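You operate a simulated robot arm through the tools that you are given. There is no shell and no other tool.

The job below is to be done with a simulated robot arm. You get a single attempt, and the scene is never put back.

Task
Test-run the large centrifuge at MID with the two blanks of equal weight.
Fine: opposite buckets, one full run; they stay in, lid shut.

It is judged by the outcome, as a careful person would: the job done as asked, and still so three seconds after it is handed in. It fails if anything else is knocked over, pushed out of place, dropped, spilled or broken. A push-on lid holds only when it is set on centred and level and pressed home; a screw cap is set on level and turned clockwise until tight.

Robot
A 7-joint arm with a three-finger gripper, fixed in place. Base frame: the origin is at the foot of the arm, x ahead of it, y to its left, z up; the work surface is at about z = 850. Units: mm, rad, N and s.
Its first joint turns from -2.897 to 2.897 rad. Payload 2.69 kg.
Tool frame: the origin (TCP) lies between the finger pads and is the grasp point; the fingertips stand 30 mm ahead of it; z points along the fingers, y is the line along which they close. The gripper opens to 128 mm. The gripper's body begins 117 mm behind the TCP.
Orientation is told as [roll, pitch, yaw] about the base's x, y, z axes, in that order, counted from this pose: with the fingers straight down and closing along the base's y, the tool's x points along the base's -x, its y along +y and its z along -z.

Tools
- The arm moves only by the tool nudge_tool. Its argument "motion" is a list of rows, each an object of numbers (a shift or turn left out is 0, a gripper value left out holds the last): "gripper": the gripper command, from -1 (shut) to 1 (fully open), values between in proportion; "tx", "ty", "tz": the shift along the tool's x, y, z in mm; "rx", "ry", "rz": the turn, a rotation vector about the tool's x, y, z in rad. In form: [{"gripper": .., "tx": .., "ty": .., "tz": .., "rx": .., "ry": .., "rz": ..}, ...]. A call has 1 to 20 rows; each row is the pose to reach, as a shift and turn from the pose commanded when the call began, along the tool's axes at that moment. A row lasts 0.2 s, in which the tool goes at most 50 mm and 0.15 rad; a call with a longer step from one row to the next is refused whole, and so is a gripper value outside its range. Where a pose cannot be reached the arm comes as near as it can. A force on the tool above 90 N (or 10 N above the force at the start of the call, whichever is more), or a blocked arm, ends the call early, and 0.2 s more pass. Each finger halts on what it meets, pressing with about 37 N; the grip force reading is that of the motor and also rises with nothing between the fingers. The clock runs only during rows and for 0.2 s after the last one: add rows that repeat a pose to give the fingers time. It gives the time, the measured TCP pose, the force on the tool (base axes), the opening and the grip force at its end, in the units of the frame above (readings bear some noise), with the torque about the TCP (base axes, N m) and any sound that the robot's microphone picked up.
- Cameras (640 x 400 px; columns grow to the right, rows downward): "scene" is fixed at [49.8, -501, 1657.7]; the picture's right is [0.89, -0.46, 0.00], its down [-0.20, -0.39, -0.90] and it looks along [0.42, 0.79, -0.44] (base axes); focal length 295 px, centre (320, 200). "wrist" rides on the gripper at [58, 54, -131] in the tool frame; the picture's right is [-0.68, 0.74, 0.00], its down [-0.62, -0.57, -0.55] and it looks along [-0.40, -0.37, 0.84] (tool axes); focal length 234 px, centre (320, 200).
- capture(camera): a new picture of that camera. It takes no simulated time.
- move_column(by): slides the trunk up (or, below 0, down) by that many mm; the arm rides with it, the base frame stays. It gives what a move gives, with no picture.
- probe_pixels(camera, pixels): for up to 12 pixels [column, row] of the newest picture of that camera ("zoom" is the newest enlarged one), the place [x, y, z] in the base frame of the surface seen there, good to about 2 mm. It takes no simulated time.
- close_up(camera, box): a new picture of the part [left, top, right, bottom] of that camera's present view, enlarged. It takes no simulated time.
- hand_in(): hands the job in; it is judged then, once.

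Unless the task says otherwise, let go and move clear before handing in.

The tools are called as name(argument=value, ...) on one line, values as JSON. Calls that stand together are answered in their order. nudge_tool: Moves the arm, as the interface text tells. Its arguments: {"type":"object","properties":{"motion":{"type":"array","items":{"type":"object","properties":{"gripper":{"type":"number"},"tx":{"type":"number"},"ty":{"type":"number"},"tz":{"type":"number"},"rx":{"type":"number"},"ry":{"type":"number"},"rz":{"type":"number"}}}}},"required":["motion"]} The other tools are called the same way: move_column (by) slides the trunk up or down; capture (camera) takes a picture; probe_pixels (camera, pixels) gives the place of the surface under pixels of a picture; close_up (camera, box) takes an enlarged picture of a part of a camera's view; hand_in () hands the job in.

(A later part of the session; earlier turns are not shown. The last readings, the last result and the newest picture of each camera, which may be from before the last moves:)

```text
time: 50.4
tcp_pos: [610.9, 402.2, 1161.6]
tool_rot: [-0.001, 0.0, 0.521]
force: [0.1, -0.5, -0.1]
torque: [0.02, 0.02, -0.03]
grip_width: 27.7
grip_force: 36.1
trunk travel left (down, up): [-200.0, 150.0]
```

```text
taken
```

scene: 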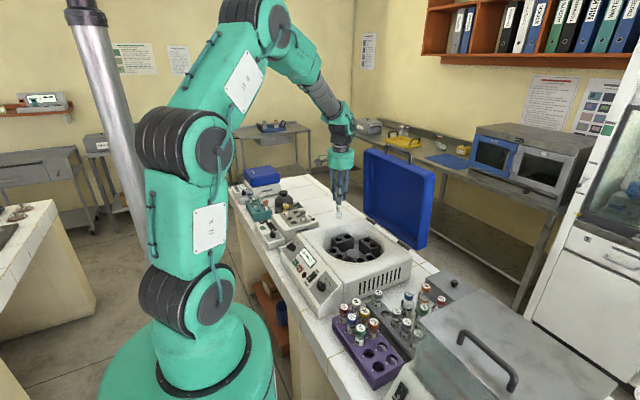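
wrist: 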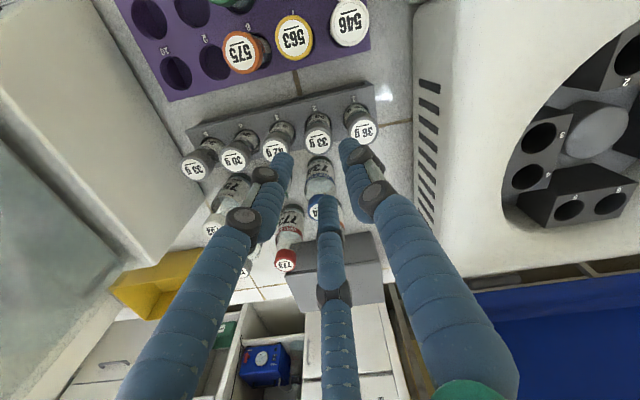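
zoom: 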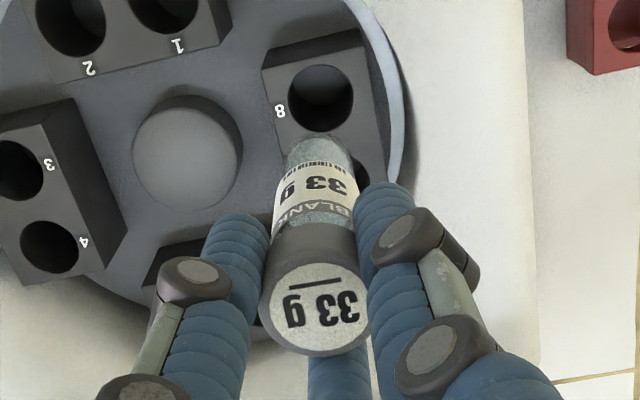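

Hole 8 shows at zoom (320,97), exactly on the predicted tool axis (320,98). I'll descend to just above the bucket.

nudge_tool(motion=[{"tx": -1, "tz": 20}, {"tx": -1, "tz": 45}, {"tx": -1, "tz": 70}, {"tx": -1, "tz": 90}, {"tx": -1, "tz": 98}, {"tx": -1, "tz": 98}])

close_up(camera="wrist", box=[240, 80, 400, 220])

close_up(camera="scene", box=[310, 200, 380, 270])

```text
time: 51.8
tcp_pos: [610.9, 401.8, 1063.8]
tool_rot: [0.0, -0.001, 0.521]
force: [1.0, 0.4, -1.1]
torque: [-0.03, 0.02, -0.03]
grip_width: 27.8
grip_force: 37.3
trunk travel left (down, up): [-200.0, 150.0]
```

```text
2.86 times, centred on (320, 150) of wrist
```

zoom: 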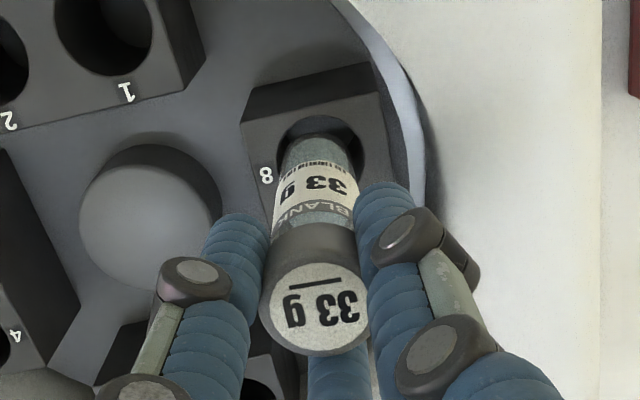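

```text
5.71 times, centred on (345, 235) of scene
```

zoom: 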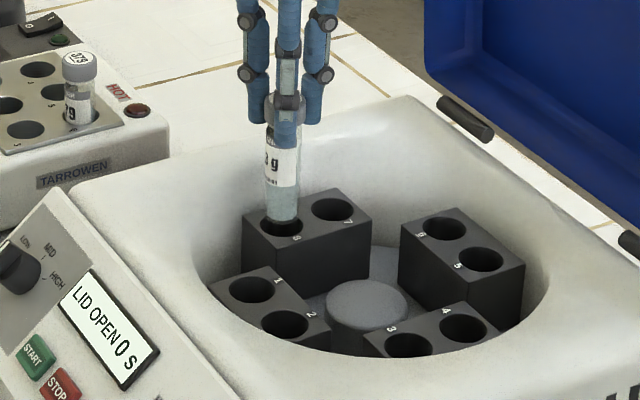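

The tube bottom is centred over hole 8. I'll lower it into the hole in stages.

nudge_tool(motion=[{"tz": 10}, {"tz": 20}, {"tz": 30}, {"tz": 40}, {"tz": 40}])

close_up(camera="scene", box=[310, 200, 380, 270])

```text
time: 53.0
tcp_pos: [612.4, 402.3, 1022.1]
tool_rot: [0.0, 0.0, 0.521]
force: [0.0, 0.5, -0.4]
torque: [0.01, 0.0, 0.02]
grip_width: 27.7
grip_force: 36.5
trunk travel left (down, up): [-200.0, 150.0]
```

```text
5.71 times, centred on (345, 235) of scene
```

zoom: 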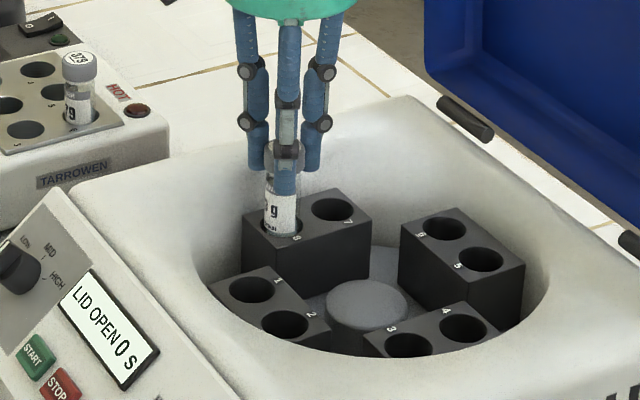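

The tube has entered about 35 mm. I'll continue in small steps, watching for bottom contact.

nudge_tool(motion=[{"tz": 2}, {"tz": 4}, {"tz": 6}, {"tz": 6}])

nudge_tool(motion=[{"tz": 2}, {"tz": 4}, {"tz": 4}])

```text
time: 54.0
tcp_pos: [612.9, 402.0, 1018.1]
tool_rot: [-0.001, 0.0, 0.523]
force: [1.0, 0.6, -0.4]
torque: [0.1, -0.05, -0.01]
grip_width: 27.5
grip_force: 37.3
trunk travel left (down, up): [-200.0, 150.0]
```

```text
time: 54.8
tcp_pos: [612.4, 402.0, 1013.5]
tool_rot: [-0.001, 0.001, 0.522]
force: [-0.2, 2.1, -2.3]
torque: [0.19, -0.09, -0.02]
grip_width: 27.5
grip_force: 37.2
trunk travel left (down, up): [-200.0, 150.0]
```

A small side torque appears but there's no vertical contact yet. I'll lower a few more millimetres.

nudge_tool(motion=[{"tz": 1.5}, {"tz": 3}, {"tz": 3}])

close_up(camera="wrist", box=[240, 100, 400, 240])

close_up(camera="scene", box=[320, 210, 370, 260])

```text
time: 55.6
tcp_pos: [611.9, 401.7, 1010.4]
tool_rot: [0.0, 0.0, 0.522]
force: [0.7, 1.9, -2.9]
torque: [0.12, -0.07, 0.01]
grip_width: 27.8
grip_force: 36.8
trunk travel left (down, up): [-200.0, 150.0]
```

```text
2.86 times, centred on (320, 170) of wrist
```

zoom: 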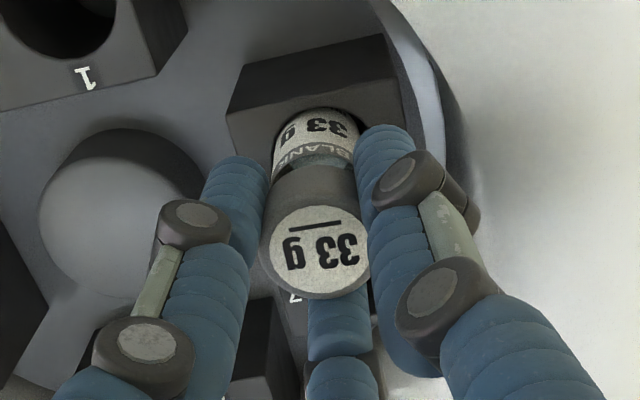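

```text
8.00 times, centred on (345, 235) of scene
```

zoom: 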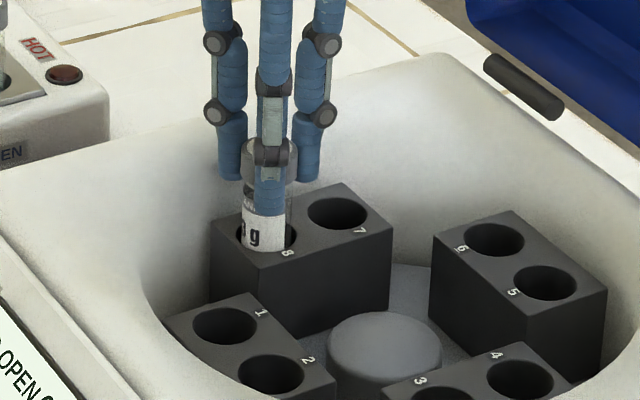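

No upward reaction yet, so I'll keep lowering slowly.

nudge_tool(motion=[{"tz": 1.5}, {"tz": 3}, {"tz": 3}])

nudge_tool(motion=[{"tz": 1.5}, {"tz": 3}, {"tz": 3}])

```text
time: 56.4
tcp_pos: [611.7, 401.3, 1006.9]
tool_rot: [0.0, 0.0, 0.523]
force: [1.0, 1.0, -2.8]
torque: [0.14, -0.05, 0.02]
grip_width: 27.6
grip_force: 37.1
trunk travel left (down, up): [-200.0, 150.0]
```

```text
time: 57.2
tcp_pos: [613.2, 401.8, 1005.4]
tool_rot: [0.001, 0.0, 0.523]
force: [0.3, -0.8, -2.8]
torque: [0.05, -0.02, -0.02]
grip_width: 27.9
grip_force: 37.4
trunk travel left (down, up): [-200.0, 150.0]
```

The readings are steady at about -2.8 N in z. I'll look at whether the tube is still following the gripper down.

nudge_tool(motion=[{"tz": 1.5}, {"tz": 3}, {"tz": 3}])

close_up(camera="wrist", box=[240, 100, 400, 240])

close_up(camera="scene", box=[320, 210, 370, 260])

```text
time: 58.0
tcp_pos: [613.1, 401.8, 1001.8]
tool_rot: [-0.001, 0.001, 0.521]
force: [0.7, -0.5, -0.4]
torque: [-0.04, -0.01, -0.02]
grip_width: 27.7
grip_force: 37.2
trunk travel left (down, up): [-200.0, 150.0]
```

```text
2.86 times, centred on (320, 170) of wrist
```

zoom: 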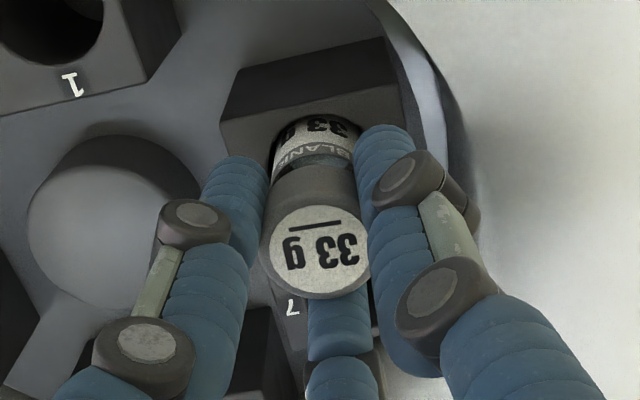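

```text
8.00 times, centred on (345, 235) of scene
```

zoom: 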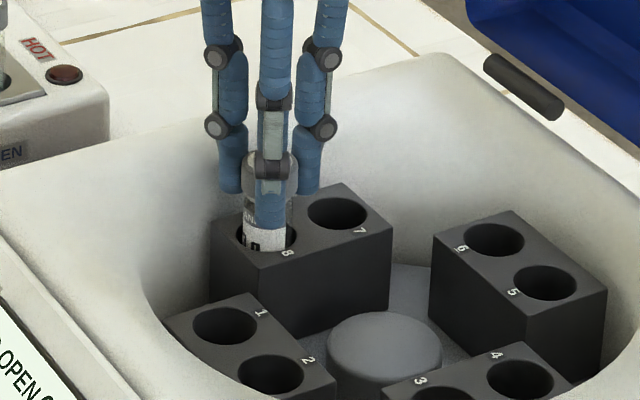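

The tube is still going in cleanly, now about 55 mm deep. I'll continue in small steps.

nudge_tool(motion=[{"tz": 1}, {"tz": 2}, {"tz": 3}, {"tz": 3}])

nudge_tool(motion=[{"tz": 1}, {"tz": 2}, {"tz": 3}, {"tz": 3}])

```text
time: 59.0
tcp_pos: [613.3, 402.4, 1001.1]
tool_rot: [-0.001, -0.005, 0.523]
force: [-1.6, -0.1, 18.7]
torque: [0.03, 0.13, -0.03]
grip_width: 27.9
grip_force: 37.0
trunk travel left (down, up): [-200.0, 150.0]
```

```text
time: 60.0
tcp_pos: [611.7, 401.4, 996.2]
tool_rot: [0.001, -0.004, 0.52]
force: [2.6, 1.1, 28.0]
torque: [0.06, -0.28, 0.02]
grip_width: 27.6
grip_force: 36.4
trunk travel left (down, up): [-200.0, 150.0]
```

The tube is on the bottom, with an upward reaction of 28 N. I'll ease off, open the fingers slightly and lift away.

nudge_tool(motion=[{"tz": -4}, {"tz": -4}, {"tz": -4, "gripper": -0.55}, {"tz": -4, "gripper": -0.47}, {"tz": -4, "gripper": -0.47}])

close_up(camera="wrist", box=[240, 100, 400, 240])

```text
time: 61.2
tcp_pos: [610.6, 401.0, 999.2]
tool_rot: [0.001, 0.0, 0.522]
force: [0.1, -1.0, -0.7]
torque: [0.02, 0.02, 0.02]
grip_width: 33.9
grip_force: 0.1
trunk travel left (down, up): [-200.0, 150.0]
```

```text
2.86 times, centred on (320, 170) of wrist
```

zoom: 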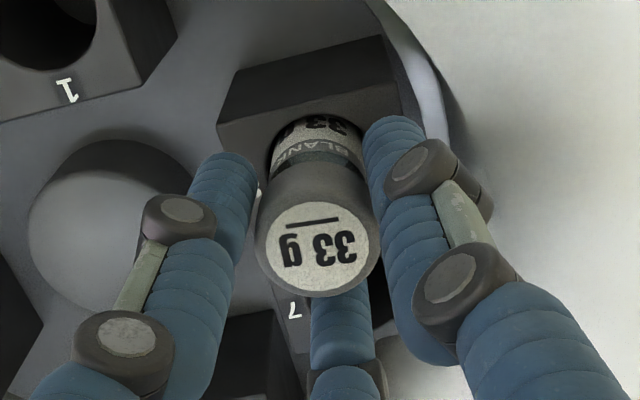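

Released at 34 mm, and the tube stands in hole 8. I'll lift straight up clear of it and check.

nudge_tool(motion=[{"tz": -10}, {"tz": -20}, {"tz": -40}, {"tz": -70}, {"tz": -100}, {"tz": -130}, {"tz": -130}])

capture(camera="wrist")

close_up(camera="scene", box=[310, 200, 390, 270])

probe_pixels(camera="zoom", pixels=[[170, 50], [250, 110], [330, 200]])

```text
time: 62.8
tcp_pos: [610.3, 399.6, 1130.9]
tool_rot: [0.0, 0.0, 0.522]
force: [0.8, -0.5, -0.4]
torque: [0.03, 0.0, -0.01]
grip_width: 34.0
grip_force: 0.1
trunk travel left (down, up): [-200.0, 150.0]
```

```text
taken
```

wrist: 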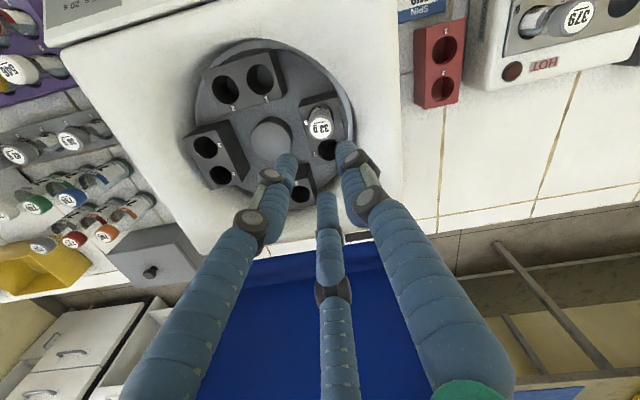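

```text
5.71 times, centred on (350, 235) of scene
```

zoom: 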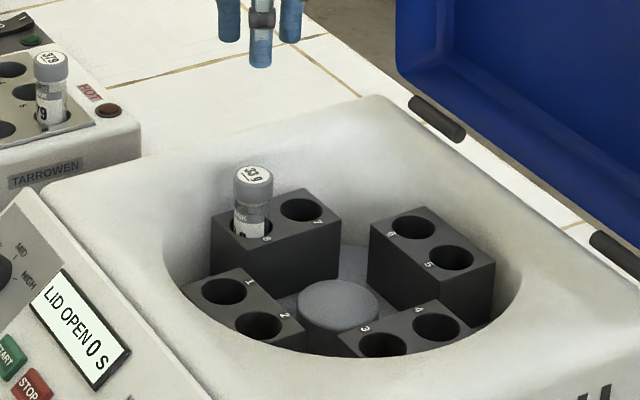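

```text
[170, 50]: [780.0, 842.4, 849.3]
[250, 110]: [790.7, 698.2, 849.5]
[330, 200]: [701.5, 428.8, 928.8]
```

Tube one is seated in hole 8. Before going to slot 5 I'll probe the near edge of the tall box.

capture(camera="scene")

probe_pixels(camera="scene", pixels=[[418, 325], [430, 316], [445, 305], [465, 295], [480, 291], [420, 345], [415, 365], [450, 320], [395, 329], [393, 325], [427, 340], [410, 335]])

close_up(camera="scene", box=[380, 280, 500, 370])

```text
taken
```

scene: 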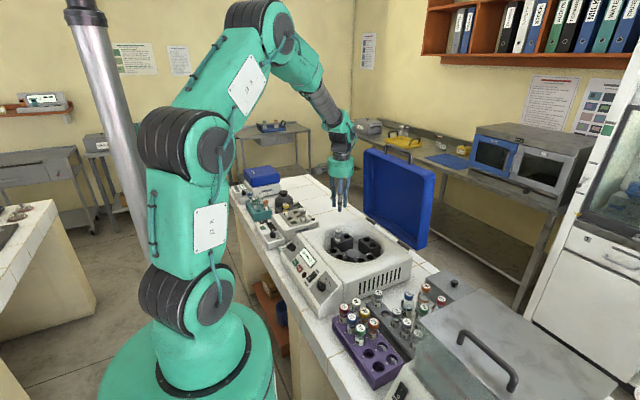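

```text
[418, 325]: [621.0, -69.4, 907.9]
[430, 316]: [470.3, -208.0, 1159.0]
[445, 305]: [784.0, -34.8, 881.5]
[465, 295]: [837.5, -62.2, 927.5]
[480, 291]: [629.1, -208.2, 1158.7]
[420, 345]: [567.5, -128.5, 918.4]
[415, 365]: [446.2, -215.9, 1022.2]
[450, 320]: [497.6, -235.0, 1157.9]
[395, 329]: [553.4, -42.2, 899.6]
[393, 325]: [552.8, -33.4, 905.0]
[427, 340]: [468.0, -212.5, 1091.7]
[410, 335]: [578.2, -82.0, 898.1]
```

```text
4.44 times, centred on (440, 325) of scene
```

zoom: 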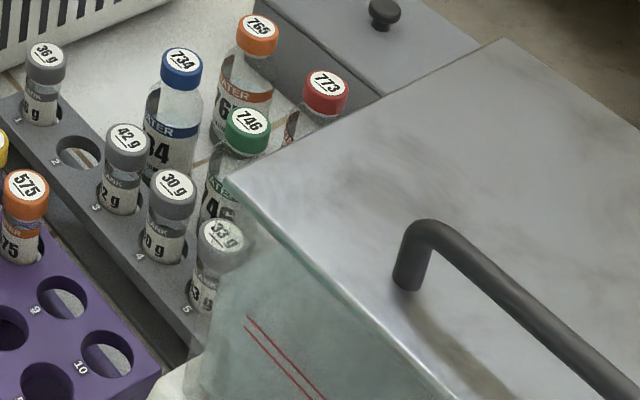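

The glass box's near face is at y = -208 and its top at z 1159, leaving about 30 mm for the gripper body at slot 5. I'll move over slot 5.

nudge_tool(motion=[{"tx": 15, "ty": -21}, {"tx": 37, "ty": -53}, {"tx": 61, "ty": -88}, {"tx": 86, "ty": -123}, {"tx": 110, "ty": -158}, {"tx": 135, "ty": -193}, {"tx": 159, "ty": -228}, {"tx": 184, "ty": -263}, {"tx": 208, "ty": -298}, {"tx": 232, "ty": -333}, {"tx": 255, "ty": -366}, {"tx": 274, "ty": -393}, {"tx": 287, "ty": -411}, {"tx": 294.5, "ty": -422.2}, {"tx": 294.5, "ty": -422.2, "tz": 30}, {"tx": 294.5, "ty": -422.2, "tz": 70}, {"tx": 294.5, "ty": -422.2, "tz": 70, "gripper": -0.4}])

close_up(camera="wrist", box=[240, 80, 400, 220])

capture(camera="scene")

```text
time: 66.4
tcp_pos: [569.8, -111.5, 1056.4]
tool_rot: [0.0, -0.001, 0.522]
force: [1.2, 0.0, 0.2]
torque: [0.04, 0.02, 0.0]
grip_width: 38.5
grip_force: 0.0
trunk travel left (down, up): [-200.0, 150.0]
```

```text
2.86 times, centred on (320, 150) of wrist
```

zoom: 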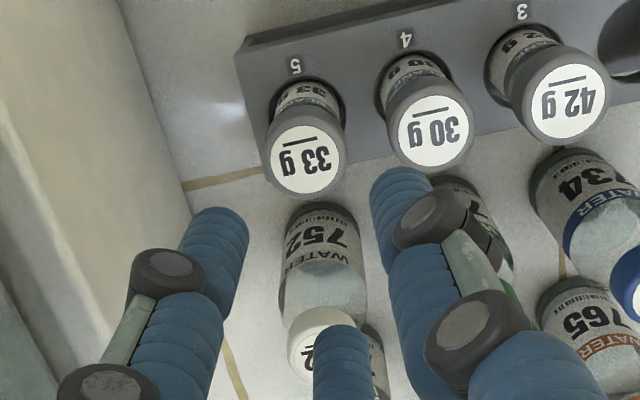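

```text
taken
```

scene: 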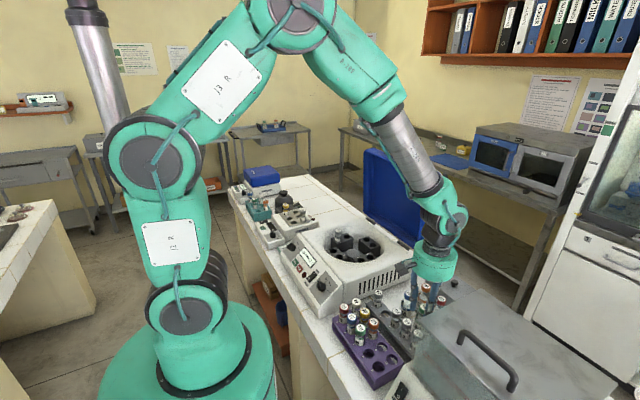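

The cap of the second 33 g blank is at zoom (305,163), a few mm off-axis. I'll probe its centre for a correction.

probe_pixels(camera="scene", pixels=[[490, 330]])

close_up(camera="wrist", box=[240, 80, 400, 220])

probe_pixels(camera="zoom", pixels=[[305, 160], [275, 160], [335, 160], [305, 130], [305, 190], [432, 132], [566, 100], [322, 330], [300, 350], [180, 100]])

```text
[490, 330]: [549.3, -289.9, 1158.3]
```

```text
2.86 times, centred on (320, 150) of wrist
```

zoom: 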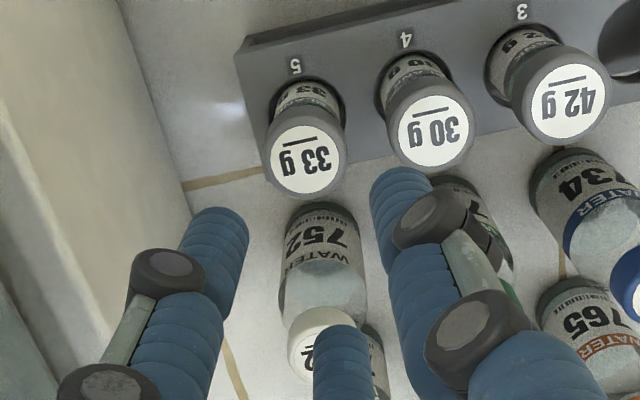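

```text
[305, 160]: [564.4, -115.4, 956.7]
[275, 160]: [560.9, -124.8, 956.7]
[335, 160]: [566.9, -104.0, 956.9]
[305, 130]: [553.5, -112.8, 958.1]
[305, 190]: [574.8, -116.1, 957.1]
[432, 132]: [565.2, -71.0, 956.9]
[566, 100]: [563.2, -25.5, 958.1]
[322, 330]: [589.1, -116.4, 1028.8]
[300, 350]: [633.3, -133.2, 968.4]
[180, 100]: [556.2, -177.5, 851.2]
```

The cap centre is at about (564.4, -114.4). I'll correct the position and descend around it.

nudge_tool(motion=[{"tx": 6, "ty": 0.2}, {"tx": 6, "ty": 0.2, "tz": 20}, {"tx": 6, "ty": 0.2, "tz": 40}, {"tx": 6, "ty": 0.2, "tz": 60}, {"tx": 6, "ty": 0.2, "tz": 60}])

close_up(camera="wrist", box=[240, 100, 400, 220])

close_up(camera="scene", box=[370, 230, 490, 350])

```text
time: 67.6
tcp_pos: [565.9, -112.9, 1000.2]
tool_rot: [0.0, 0.001, 0.523]
force: [0.9, -0.6, 0.4]
torque: [0.03, 0.0, 0.0]
grip_width: 38.5
grip_force: 0.1
trunk travel left (down, up): [-200.0, 150.0]
```

```text
3.33 times, centred on (320, 160) of wrist
```

zoom: 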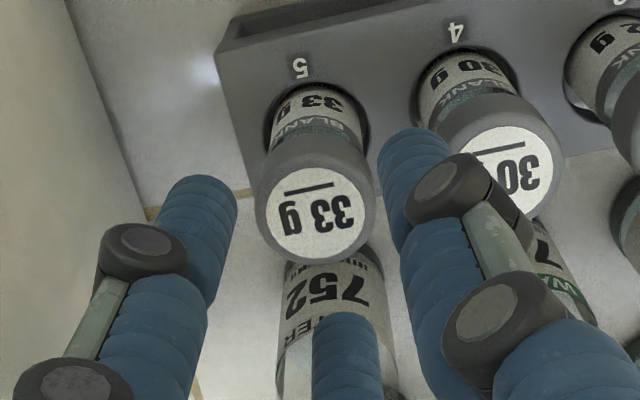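

```text
3.33 times, centred on (430, 290) of scene
```

zoom: 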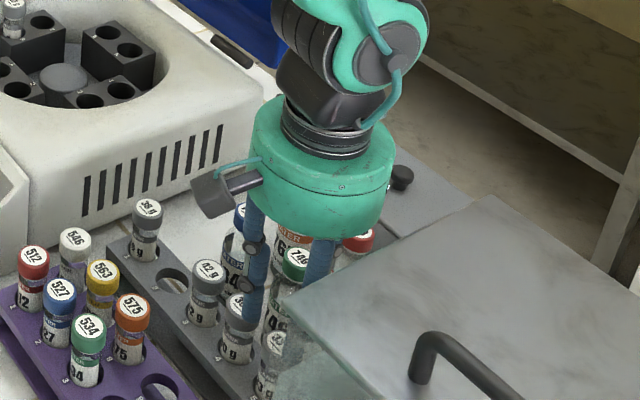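

The cap is now on-axis at (318,213). I'll descend the last 39 mm and grip.

nudge_tool(motion=[{"tz": 10}, {"tz": 20}, {"tz": 30}, {"tz": 39}, {"tz": 39}])

close_up(camera="wrist", box=[240, 120, 400, 240])

nudge_tool(motion=[{"gripper": -0.5}, {"gripper": -0.6}, {"gripper": -0.8}, {"gripper": -1}, {"gripper": -1}])

```text
time: 68.8
tcp_pos: [563.8, -113.8, 960.3]
tool_rot: [0.002, 0.0, 0.522]
force: [-0.1, 0.4, 0.8]
torque: [-0.03, 0.02, 0.0]
grip_width: 38.5
grip_force: 0.1
trunk travel left (down, up): [-200.0, 150.0]
```

```text
3.33 times, centred on (320, 180) of wrist
```

zoom: 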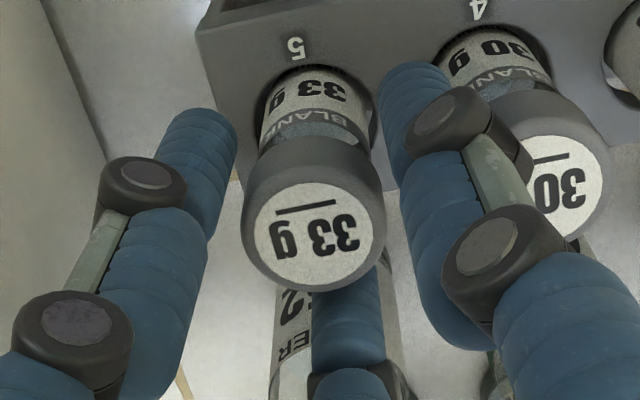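

```text
time: 70.0
tcp_pos: [564.1, -114.6, 961.3]
tool_rot: [0.0, 0.001, 0.521]
force: [-0.3, 0.0, 0.6]
torque: [-0.02, 0.0, 0.0]
grip_width: 27.4
grip_force: 36.8
trunk travel left (down, up): [-200.0, 150.0]
```

The cap is gripped at 27.4 mm with the arm undisturbed. I'll lift straight up.

nudge_tool(motion=[{"tz": -15}, {"tz": -35}, {"tz": -60}, {"tz": -90}, {"tz": -120}, {"tz": -150}, {"tz": -180}, {"tz": -200}, {"tz": -200}])

close_up(camera="wrist", box=[240, 100, 400, 240])

close_up(camera="scene", box=[330, 170, 470, 330])

```text
time: 72.0
tcp_pos: [558.7, -112.2, 1159.7]
tool_rot: [0.001, 0.0, 0.521]
force: [-0.2, -0.3, 0.1]
torque: [0.0, -0.05, -0.02]
grip_width: 27.9
grip_force: 37.0
trunk travel left (down, up): [-200.0, 150.0]
```

```text
2.86 times, centred on (320, 170) of wrist
```

zoom: 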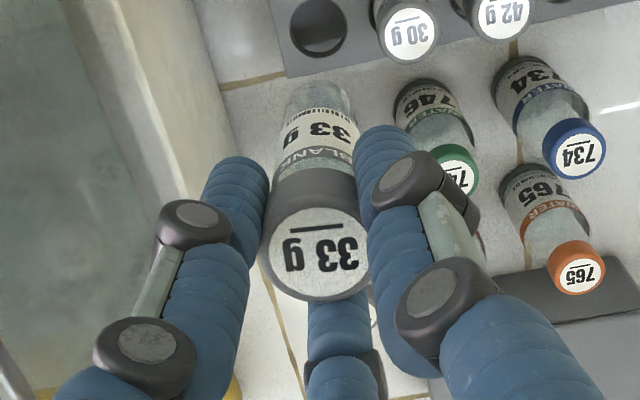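

```text
2.50 times, centred on (400, 250) of scene
```

zoom: 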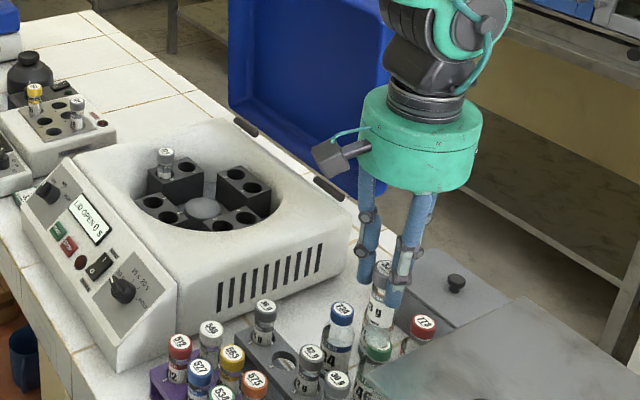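

The second blank is lifted cleanly. I'll re-probe hole 4's rim in case the rotor moved slightly.

close_up(camera="scene", box=[320, 220, 390, 275])

probe_pixels(camera="zoom", pixels=[[396, 274], [463, 274], [430, 250], [430, 295], [326, 296], [395, 300], [231, 121], [294, 121], [263, 103], [263, 141], [200, 75], [305, 280]])

```text
7.27 times, centred on (355, 248) of scene
```

zoom: 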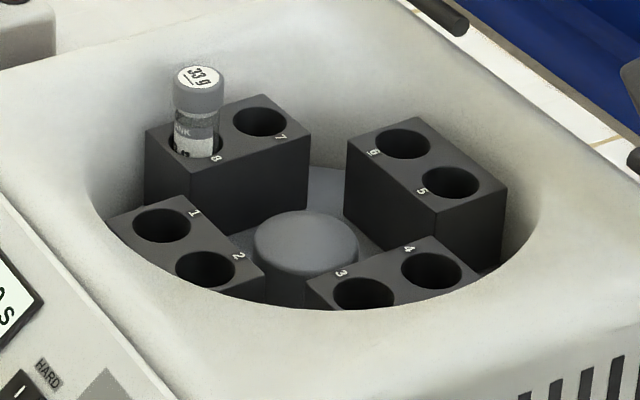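

```text
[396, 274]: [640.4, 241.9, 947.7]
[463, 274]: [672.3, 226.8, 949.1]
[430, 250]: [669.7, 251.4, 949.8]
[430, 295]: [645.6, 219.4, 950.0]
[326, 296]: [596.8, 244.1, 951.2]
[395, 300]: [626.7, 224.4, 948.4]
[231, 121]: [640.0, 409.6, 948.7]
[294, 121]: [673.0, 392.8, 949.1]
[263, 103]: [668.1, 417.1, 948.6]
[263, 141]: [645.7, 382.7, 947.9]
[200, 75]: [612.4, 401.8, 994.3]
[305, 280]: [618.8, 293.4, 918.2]
```

The rotor shifted by only about 1 mm; hole 4 is at about (657.8, 234.2). I'll carry the second blank over it.

nudge_tool(motion=[{"tx": -15, "ty": 14.5}, {"tx": -37, "ty": 36}, {"tx": -62, "ty": 60}, {"tx": -87, "ty": 84}, {"tx": -112, "ty": 109}, {"tx": -137, "ty": 133}, {"tx": -162, "ty": 157}, {"tx": -187, "ty": 181}, {"tx": -212, "ty": 206}, {"tx": -235, "ty": 228}, {"tx": -250, "ty": 243}, {"tx": -258.6, "ty": 250.9}, {"tx": -258.6, "ty": 250.9}, {"tx": -258.6, "ty": 250.9}])

close_up(camera="wrist", box=[240, 80, 400, 220])

capture(camera="scene")

```text
time: 75.0
tcp_pos: [662.2, 232.8, 1160.4]
tool_rot: [-0.001, -0.001, 0.52]
force: [0.3, -0.2, -0.6]
torque: [0.02, -0.01, -0.01]
grip_width: 27.4
grip_force: 37.3
trunk travel left (down, up): [-200.0, 150.0]
```

```text
2.86 times, centred on (320, 150) of wrist
```

zoom: 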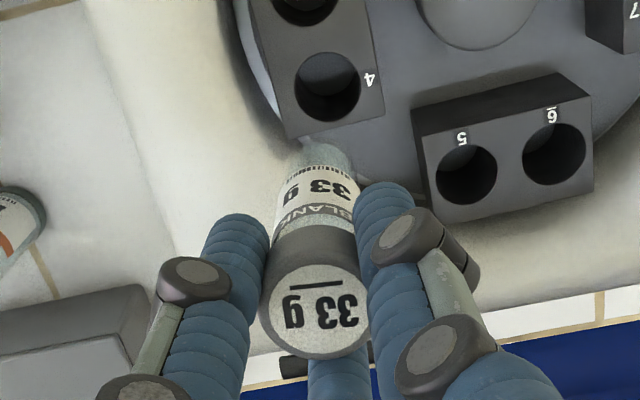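

```text
taken
```

scene: 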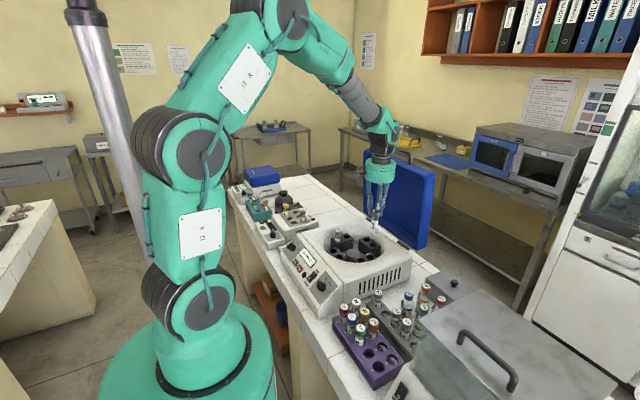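

Hole 4 appears at zoom (327,88) against the axis at (320,98), so I'm off by about 5 mm. I'll correct and descend to just above the bucket.

nudge_tool(motion=[{"tx": 2.9, "ty": 4.2}, {"tx": 2.9, "ty": 4.2, "tz": 20}, {"tx": 2.9, "ty": 4.2, "tz": 45}, {"tx": 2.9, "ty": 4.2, "tz": 70}, {"tx": 2.9, "ty": 4.2, "tz": 88}, {"tx": 2.9, "ty": 4.2, "tz": 95}, {"tx": 2.9, "ty": 4.2, "tz": 95}])

close_up(camera="wrist", box=[240, 80, 400, 220])

close_up(camera="scene", box=[320, 210, 400, 280])

```text
time: 76.6
tcp_pos: [656.0, 235.3, 1064.3]
tool_rot: [0.0, -0.001, 0.522]
force: [0.1, -0.1, 0.6]
torque: [0.01, 0.01, -0.02]
grip_width: 27.6
grip_force: 37.4
trunk travel left (down, up): [-200.0, 150.0]
```

```text
2.86 times, centred on (320, 150) of wrist
```

zoom: 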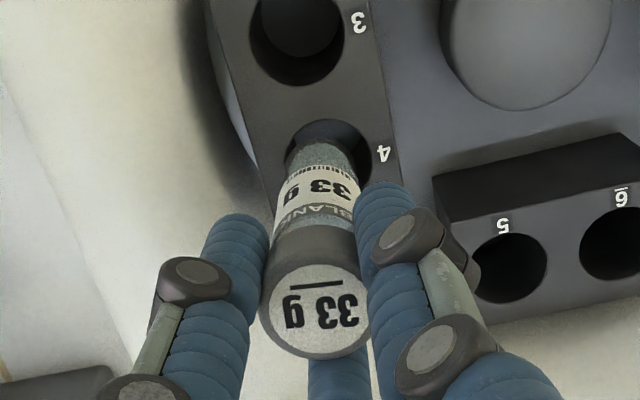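

```text
5.71 times, centred on (360, 245) of scene
```

zoom: 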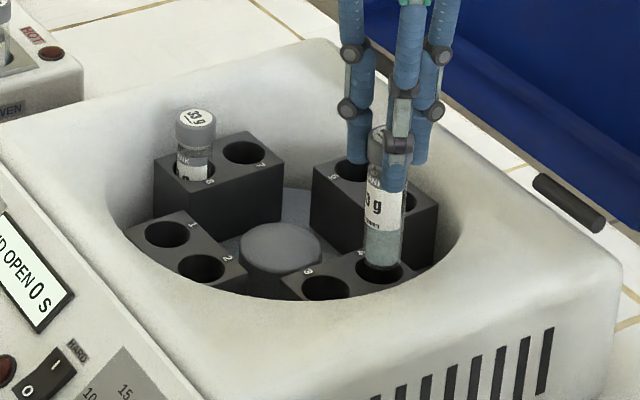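

The tube bottom is over hole 4 within about 2 mm, and the hole has roughly 5 mm clearance. I'll nudge slightly and lower.

nudge_tool(motion=[{"tx": -1, "ty": 0.8}, {"tx": -1, "ty": 0.8, "tz": 10}, {"tx": -1, "ty": 0.8, "tz": 20}, {"tx": -1, "ty": 0.8, "tz": 30}, {"tx": -1, "ty": 0.8, "tz": 30}])

close_up(camera="scene", box=[320, 210, 400, 280])

close_up(camera="wrist", box=[240, 80, 400, 220])

```text
time: 77.8
tcp_pos: [659.0, 235.1, 1035.0]
tool_rot: [0.0, -0.001, 0.521]
force: [-0.2, 0.7, -0.3]
torque: [-0.01, 0.0, 0.03]
grip_width: 27.6
grip_force: 37.3
trunk travel left (down, up): [-200.0, 150.0]
```

```text
5.71 times, centred on (360, 245) of scene
```

zoom: 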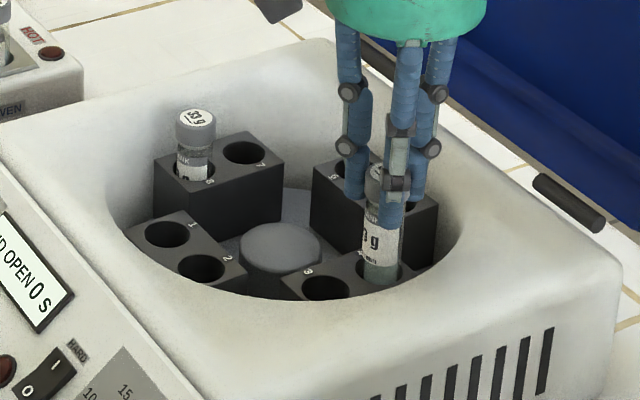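

```text
2.86 times, centred on (320, 150) of wrist
```

zoom: 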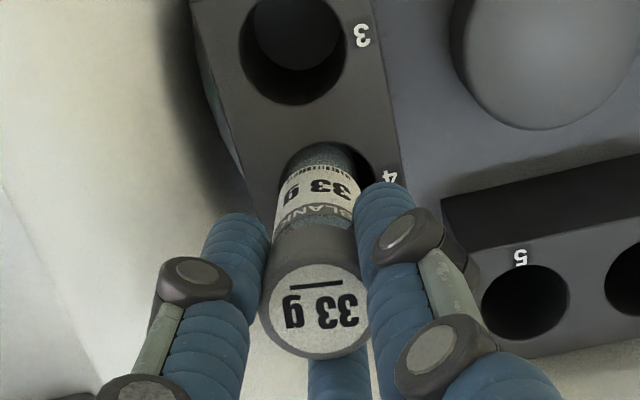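

The tube is inside hole 4 with slightly more room on the +y side. I'll shift 1 mm and continue down.

nudge_tool(motion=[{"tx": -0.6, "ty": 1.1, "tz": 2}, {"tx": -0.6, "ty": 1.1, "tz": 10}, {"tx": -0.6, "ty": 1.1, "tz": 18}, {"tx": -0.6, "ty": 1.1, "tz": 25}, {"tx": -0.6, "ty": 1.1, "tz": 25}])

nudge_tool(motion=[{"tz": 2}, {"tz": 4}, {"tz": 6}, {"tz": 6}])

```text
time: 79.0
tcp_pos: [658.8, 239.0, 1008.6]
tool_rot: [0.001, 0.0, 0.523]
force: [-0.6, 0.4, -4.0]
torque: [-0.01, -0.01, 0.0]
grip_width: 27.8
grip_force: 37.0
trunk travel left (down, up): [-200.0, 150.0]
```

```text
time: 80.0
tcp_pos: [658.4, 237.8, 1002.9]
tool_rot: [0.001, 0.0, 0.523]
force: [0.0, -0.6, -1.8]
torque: [-0.02, 0.02, -0.03]
grip_width: 27.5
grip_force: 37.1
trunk travel left (down, up): [-200.0, 150.0]
```

Still no bottom contact at TCP 1003. I'll take small steps down to it.

nudge_tool(motion=[{"tz": 1}, {"tz": 2}, {"tz": 3}, {"tz": 3}])

close_up(camera="scene", box=[320, 210, 400, 280])

```text
time: 81.0
tcp_pos: [658.0, 237.8, 1000.2]
tool_rot: [-0.001, 0.0, 0.521]
force: [0.3, -0.2, -3.1]
torque: [-0.02, 0.04, 0.02]
grip_width: 27.5
grip_force: 36.7
trunk travel left (down, up): [-200.0, 150.0]
```

```text
5.71 times, centred on (360, 245) of scene
```

zoom: 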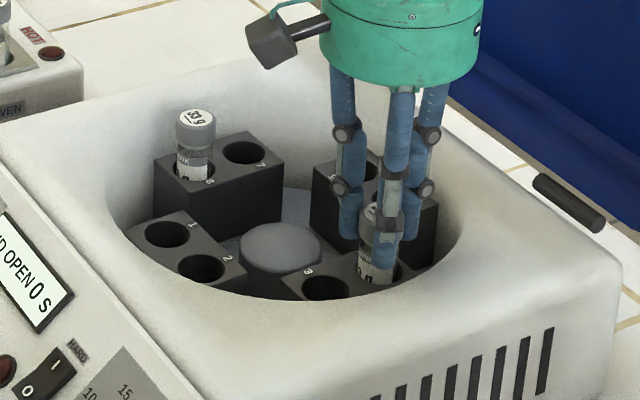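

nudge_tool(motion=[{"tz": 1}, {"tz": 2}, {"tz": 3}, {"tz": 3}])

```text
time: 82.0
tcp_pos: [658.0, 238.4, 998.3]
tool_rot: [-0.001, -0.001, 0.52]
force: [-1.4, -1.0, 4.2]
torque: [-0.07, 0.05, 0.0]
grip_width: 27.4
grip_force: 37.0
trunk travel left (down, up): [-200.0, 150.0]
```

Upward force of about 4 N shows it is touching the bottom. I'll press 2 mm more, ease back, and release.

nudge_tool(motion=[{"tz": 1}, {"tz": 2}, {"tz": 2}])

nudge_tool(motion=[{"tz": -2}, {"tz": -2, "gripper": -0.55}, {"tz": -2, "gripper": -0.47}, {"tz": -2, "gripper": -0.47}])

close_up(camera="wrist", box=[240, 100, 400, 240])

```text
time: 82.8
tcp_pos: [657.1, 237.4, 998.9]
tool_rot: [-0.001, -0.005, 0.523]
force: [-0.5, 0.0, 27.3]
torque: [0.08, 0.16, 0.01]
grip_width: 27.7
grip_force: 37.0
trunk travel left (down, up): [-200.0, 150.0]
```

```text
time: 83.8
tcp_pos: [656.0, 238.5, 996.5]
tool_rot: [0.002, 0.002, 0.523]
force: [0.4, 0.1, -0.4]
torque: [0.0, -0.05, -0.01]
grip_width: 34.1
grip_force: 0.0
trunk travel left (down, up): [-200.0, 150.0]
```

```text
2.86 times, centred on (320, 170) of wrist
```

zoom: 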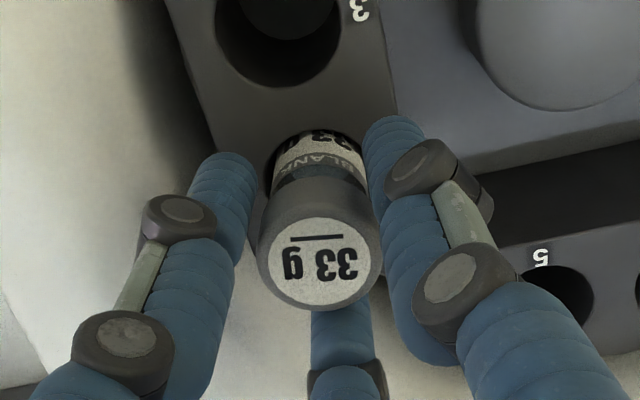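

The second blank is released and stands in hole 4. I'll lift clear and verify both tubes.

nudge_tool(motion=[{"tz": -10}, {"tz": -20}, {"tz": -40}, {"tz": -70}, {"tz": -110}, {"tz": -150}, {"tz": -190}, {"tz": -190}])

capture(camera="wrist")

close_up(camera="scene", box=[320, 210, 400, 280])

probe_pixels(camera="zoom", pixels=[[196, 118], [385, 210], [383, 205], [160, 165], [280, 190]])

capture(camera="scene")

```text
time: 85.6
tcp_pos: [658.5, 237.0, 1189.5]
tool_rot: [0.0, 0.001, 0.523]
force: [0.6, -0.9, -0.1]
torque: [0.03, -0.06, -0.01]
grip_width: 33.7
grip_force: 0.1
trunk travel left (down, up): [-200.0, 150.0]
```

```text
taken
```

wrist: 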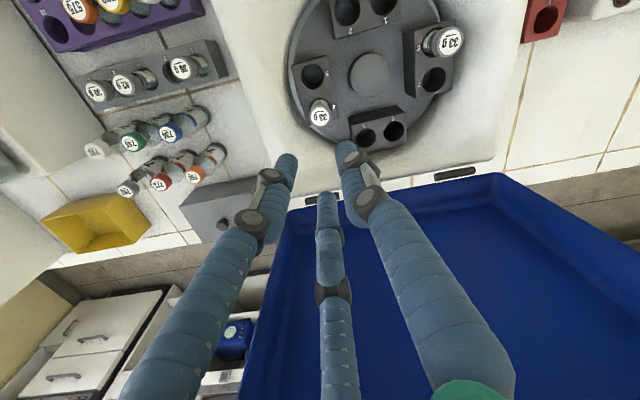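

```text
5.71 times, centred on (360, 245) of scene
```

zoom: 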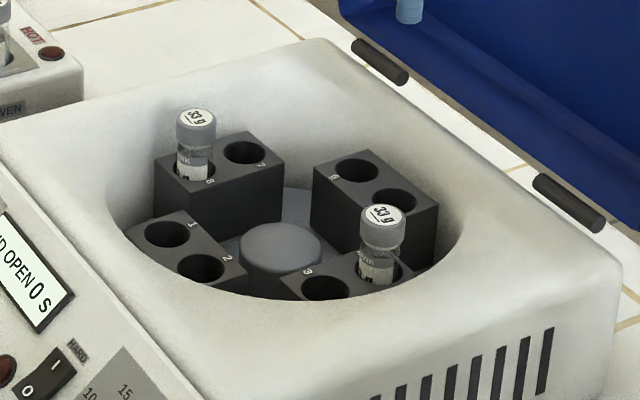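

```text
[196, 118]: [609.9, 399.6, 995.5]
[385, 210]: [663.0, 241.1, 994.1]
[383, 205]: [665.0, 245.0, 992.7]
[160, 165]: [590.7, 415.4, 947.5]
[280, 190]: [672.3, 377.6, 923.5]
```

```text
taken
```

scene: 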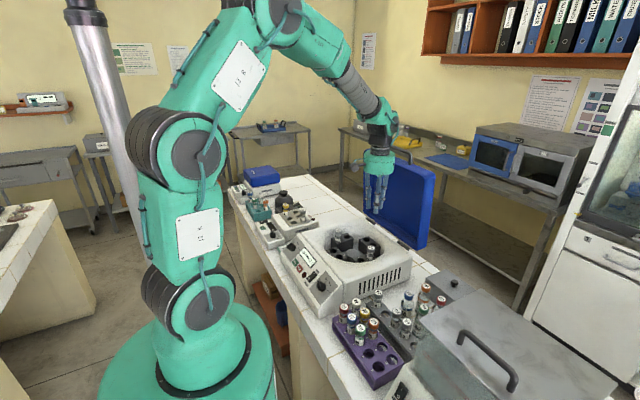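

Both 33 g blanks sit in opposite holes 4 and 8. Now for closing the lid: I'll measure where the handle bar is.

close_up(camera="scene", box=[350, 130, 450, 250])

probe_pixels(camera="zoom", pixels=[[300, 100], [420, 140], [400, 60], [250, 70], [360, 55], [340, 45], [200, 45], [380, 330], [350, 200], [250, 60], [410, 130], [300, 45]])

```text
3.33 times, centred on (400, 190) of scene
```

zoom: 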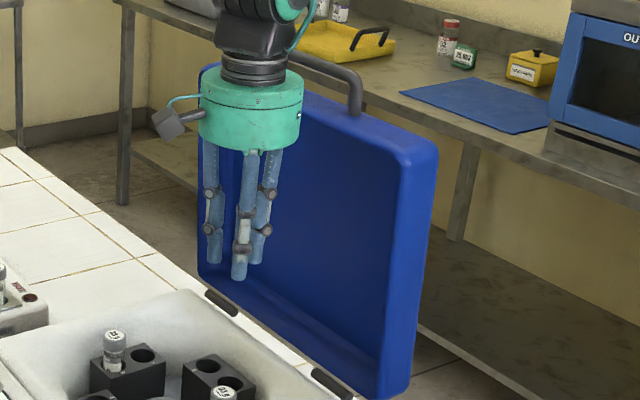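

```text
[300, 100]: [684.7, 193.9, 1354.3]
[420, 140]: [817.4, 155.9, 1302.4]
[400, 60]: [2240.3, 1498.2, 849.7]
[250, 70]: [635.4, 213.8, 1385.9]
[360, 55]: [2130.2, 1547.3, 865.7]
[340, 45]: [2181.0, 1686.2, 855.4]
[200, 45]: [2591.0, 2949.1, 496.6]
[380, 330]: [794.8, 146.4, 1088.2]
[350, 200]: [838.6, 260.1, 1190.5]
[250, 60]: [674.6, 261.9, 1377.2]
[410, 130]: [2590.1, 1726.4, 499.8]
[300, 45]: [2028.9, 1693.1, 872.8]
```

I'll probe the bar itself on its visible right end.

probe_pixels(camera="zoom", pixels=[[356, 100], [355, 85], [345, 73], [330, 65], [315, 60], [320, 56], [350, 78], [305, 55], [400, 155], [330, 100], [430, 170], [360, 110]])

```text
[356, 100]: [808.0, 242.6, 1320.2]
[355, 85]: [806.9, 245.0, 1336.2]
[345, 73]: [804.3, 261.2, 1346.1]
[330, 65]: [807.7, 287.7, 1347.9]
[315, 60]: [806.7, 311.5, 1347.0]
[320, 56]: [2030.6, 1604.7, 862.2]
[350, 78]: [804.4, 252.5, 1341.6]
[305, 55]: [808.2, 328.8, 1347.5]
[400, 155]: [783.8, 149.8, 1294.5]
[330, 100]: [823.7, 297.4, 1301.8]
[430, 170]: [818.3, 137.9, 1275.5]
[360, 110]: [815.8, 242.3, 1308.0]
```

The bar axis is at about (813, y 245–385, 1344), so the lid stands at about 87° and friction holds it. I'll rise above the bar, then straddle it with the open fingers as a cage, one finger behind and two in front.

nudge_tool(motion=[{"tz": -45, "gripper": -0.22}, {"tz": -90}, {"tz": -135}, {"tz": -180}, {"tz": -226}, {"tz": -236, "tx": -30, "ty": -1}, {"tz": -236, "tx": -65, "ty": -3}, {"tz": -236, "tx": -100, "ty": -4}, {"tz": -236, "tx": -135, "ty": -6}, {"tz": -236, "tx": -165, "ty": -7}, {"tz": -236, "tx": -165, "ty": -7}])

capture(camera="wrist")

close_up(camera="scene", box=[340, 90, 460, 220])

```text
time: 88.0
tcp_pos: [806.2, 313.5, 1424.1]
tool_rot: [-0.001, -0.001, 0.52]
force: [1.2, 0.6, -0.3]
torque: [0.0, 0.0, 0.01]
grip_width: 49.9
grip_force: 0.1
trunk travel left (down, up): [-200.0, 150.0]
```

```text
taken
```

wrist: 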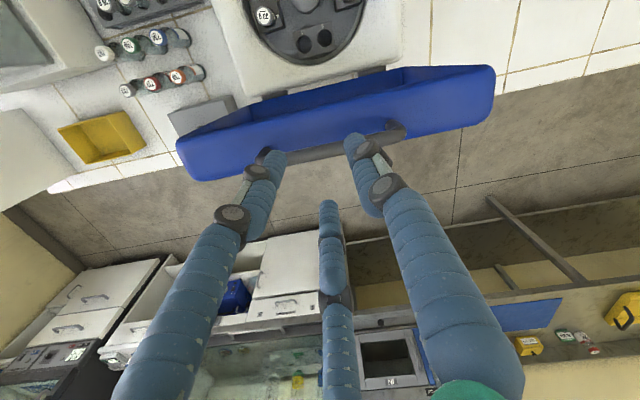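

```text
3.08 times, centred on (400, 155) of scene
```

zoom: 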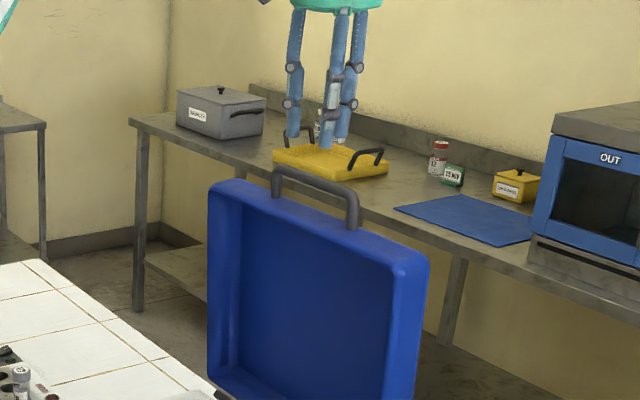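

The bar runs at about (330,150), between the two front fingers and the rear one. I'll probe it for exact placement.

close_up(camera="wrist", box=[240, 90, 420, 220])

probe_pixels(camera="wrist", pixels=[[320, 153], [300, 156], [340, 149], [320, 147], [310, 158], [330, 146], [395, 130], [310, 130]])

```text
3.08 times, centred on (330, 155) of wrist
```

zoom: 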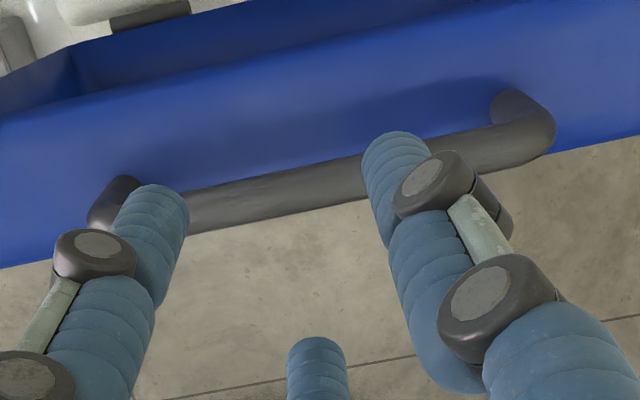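

```text
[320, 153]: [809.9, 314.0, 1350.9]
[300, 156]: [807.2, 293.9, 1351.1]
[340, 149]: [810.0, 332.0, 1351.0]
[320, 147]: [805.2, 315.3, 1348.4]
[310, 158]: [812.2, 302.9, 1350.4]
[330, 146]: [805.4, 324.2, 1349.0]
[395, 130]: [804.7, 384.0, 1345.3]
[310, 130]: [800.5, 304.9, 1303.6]
```

The bar axis is at about (811, 1343). I'll shift 3 mm back and descend to straddle it.

nudge_tool(motion=[{"tx": 2.6, "ty": 1.5, "tz": 10}, {"tx": 2.6, "ty": 1.5, "tz": 25}, {"tx": 2.6, "ty": 1.5, "tz": 40}, {"tx": 2.6, "ty": 1.5, "tz": 55}, {"tx": 2.6, "ty": 1.5, "tz": 69}, {"tx": 2.6, "ty": 1.5, "tz": 69}])

close_up(camera="wrist", box=[240, 90, 420, 220])

close_up(camera="scene", box=[340, 90, 460, 220])

```text
time: 89.4
tcp_pos: [800.3, 314.3, 1354.2]
tool_rot: [-0.002, -0.003, 0.52]
force: [0.9, 0.3, -0.1]
torque: [-0.01, 0.01, 0.01]
grip_width: 49.7
grip_force: 0.1
trunk travel left (down, up): [-200.0, 150.0]
```

```text
3.08 times, centred on (330, 155) of wrist
```

zoom: 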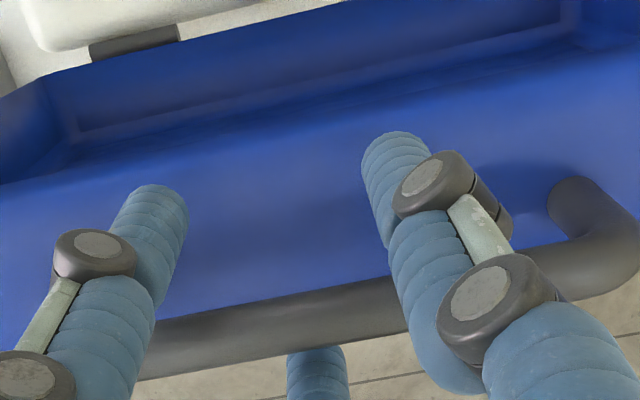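

```text
3.08 times, centred on (400, 155) of scene
```

zoom: 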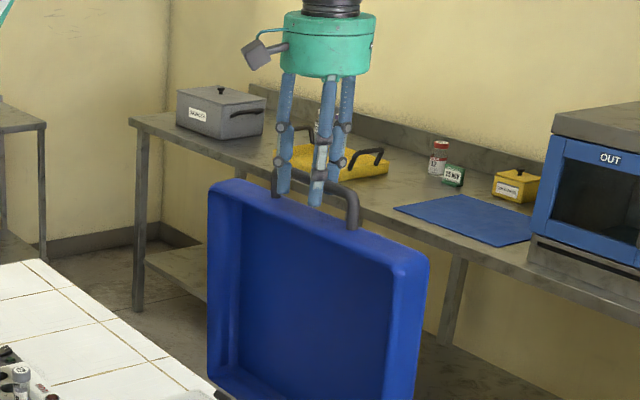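

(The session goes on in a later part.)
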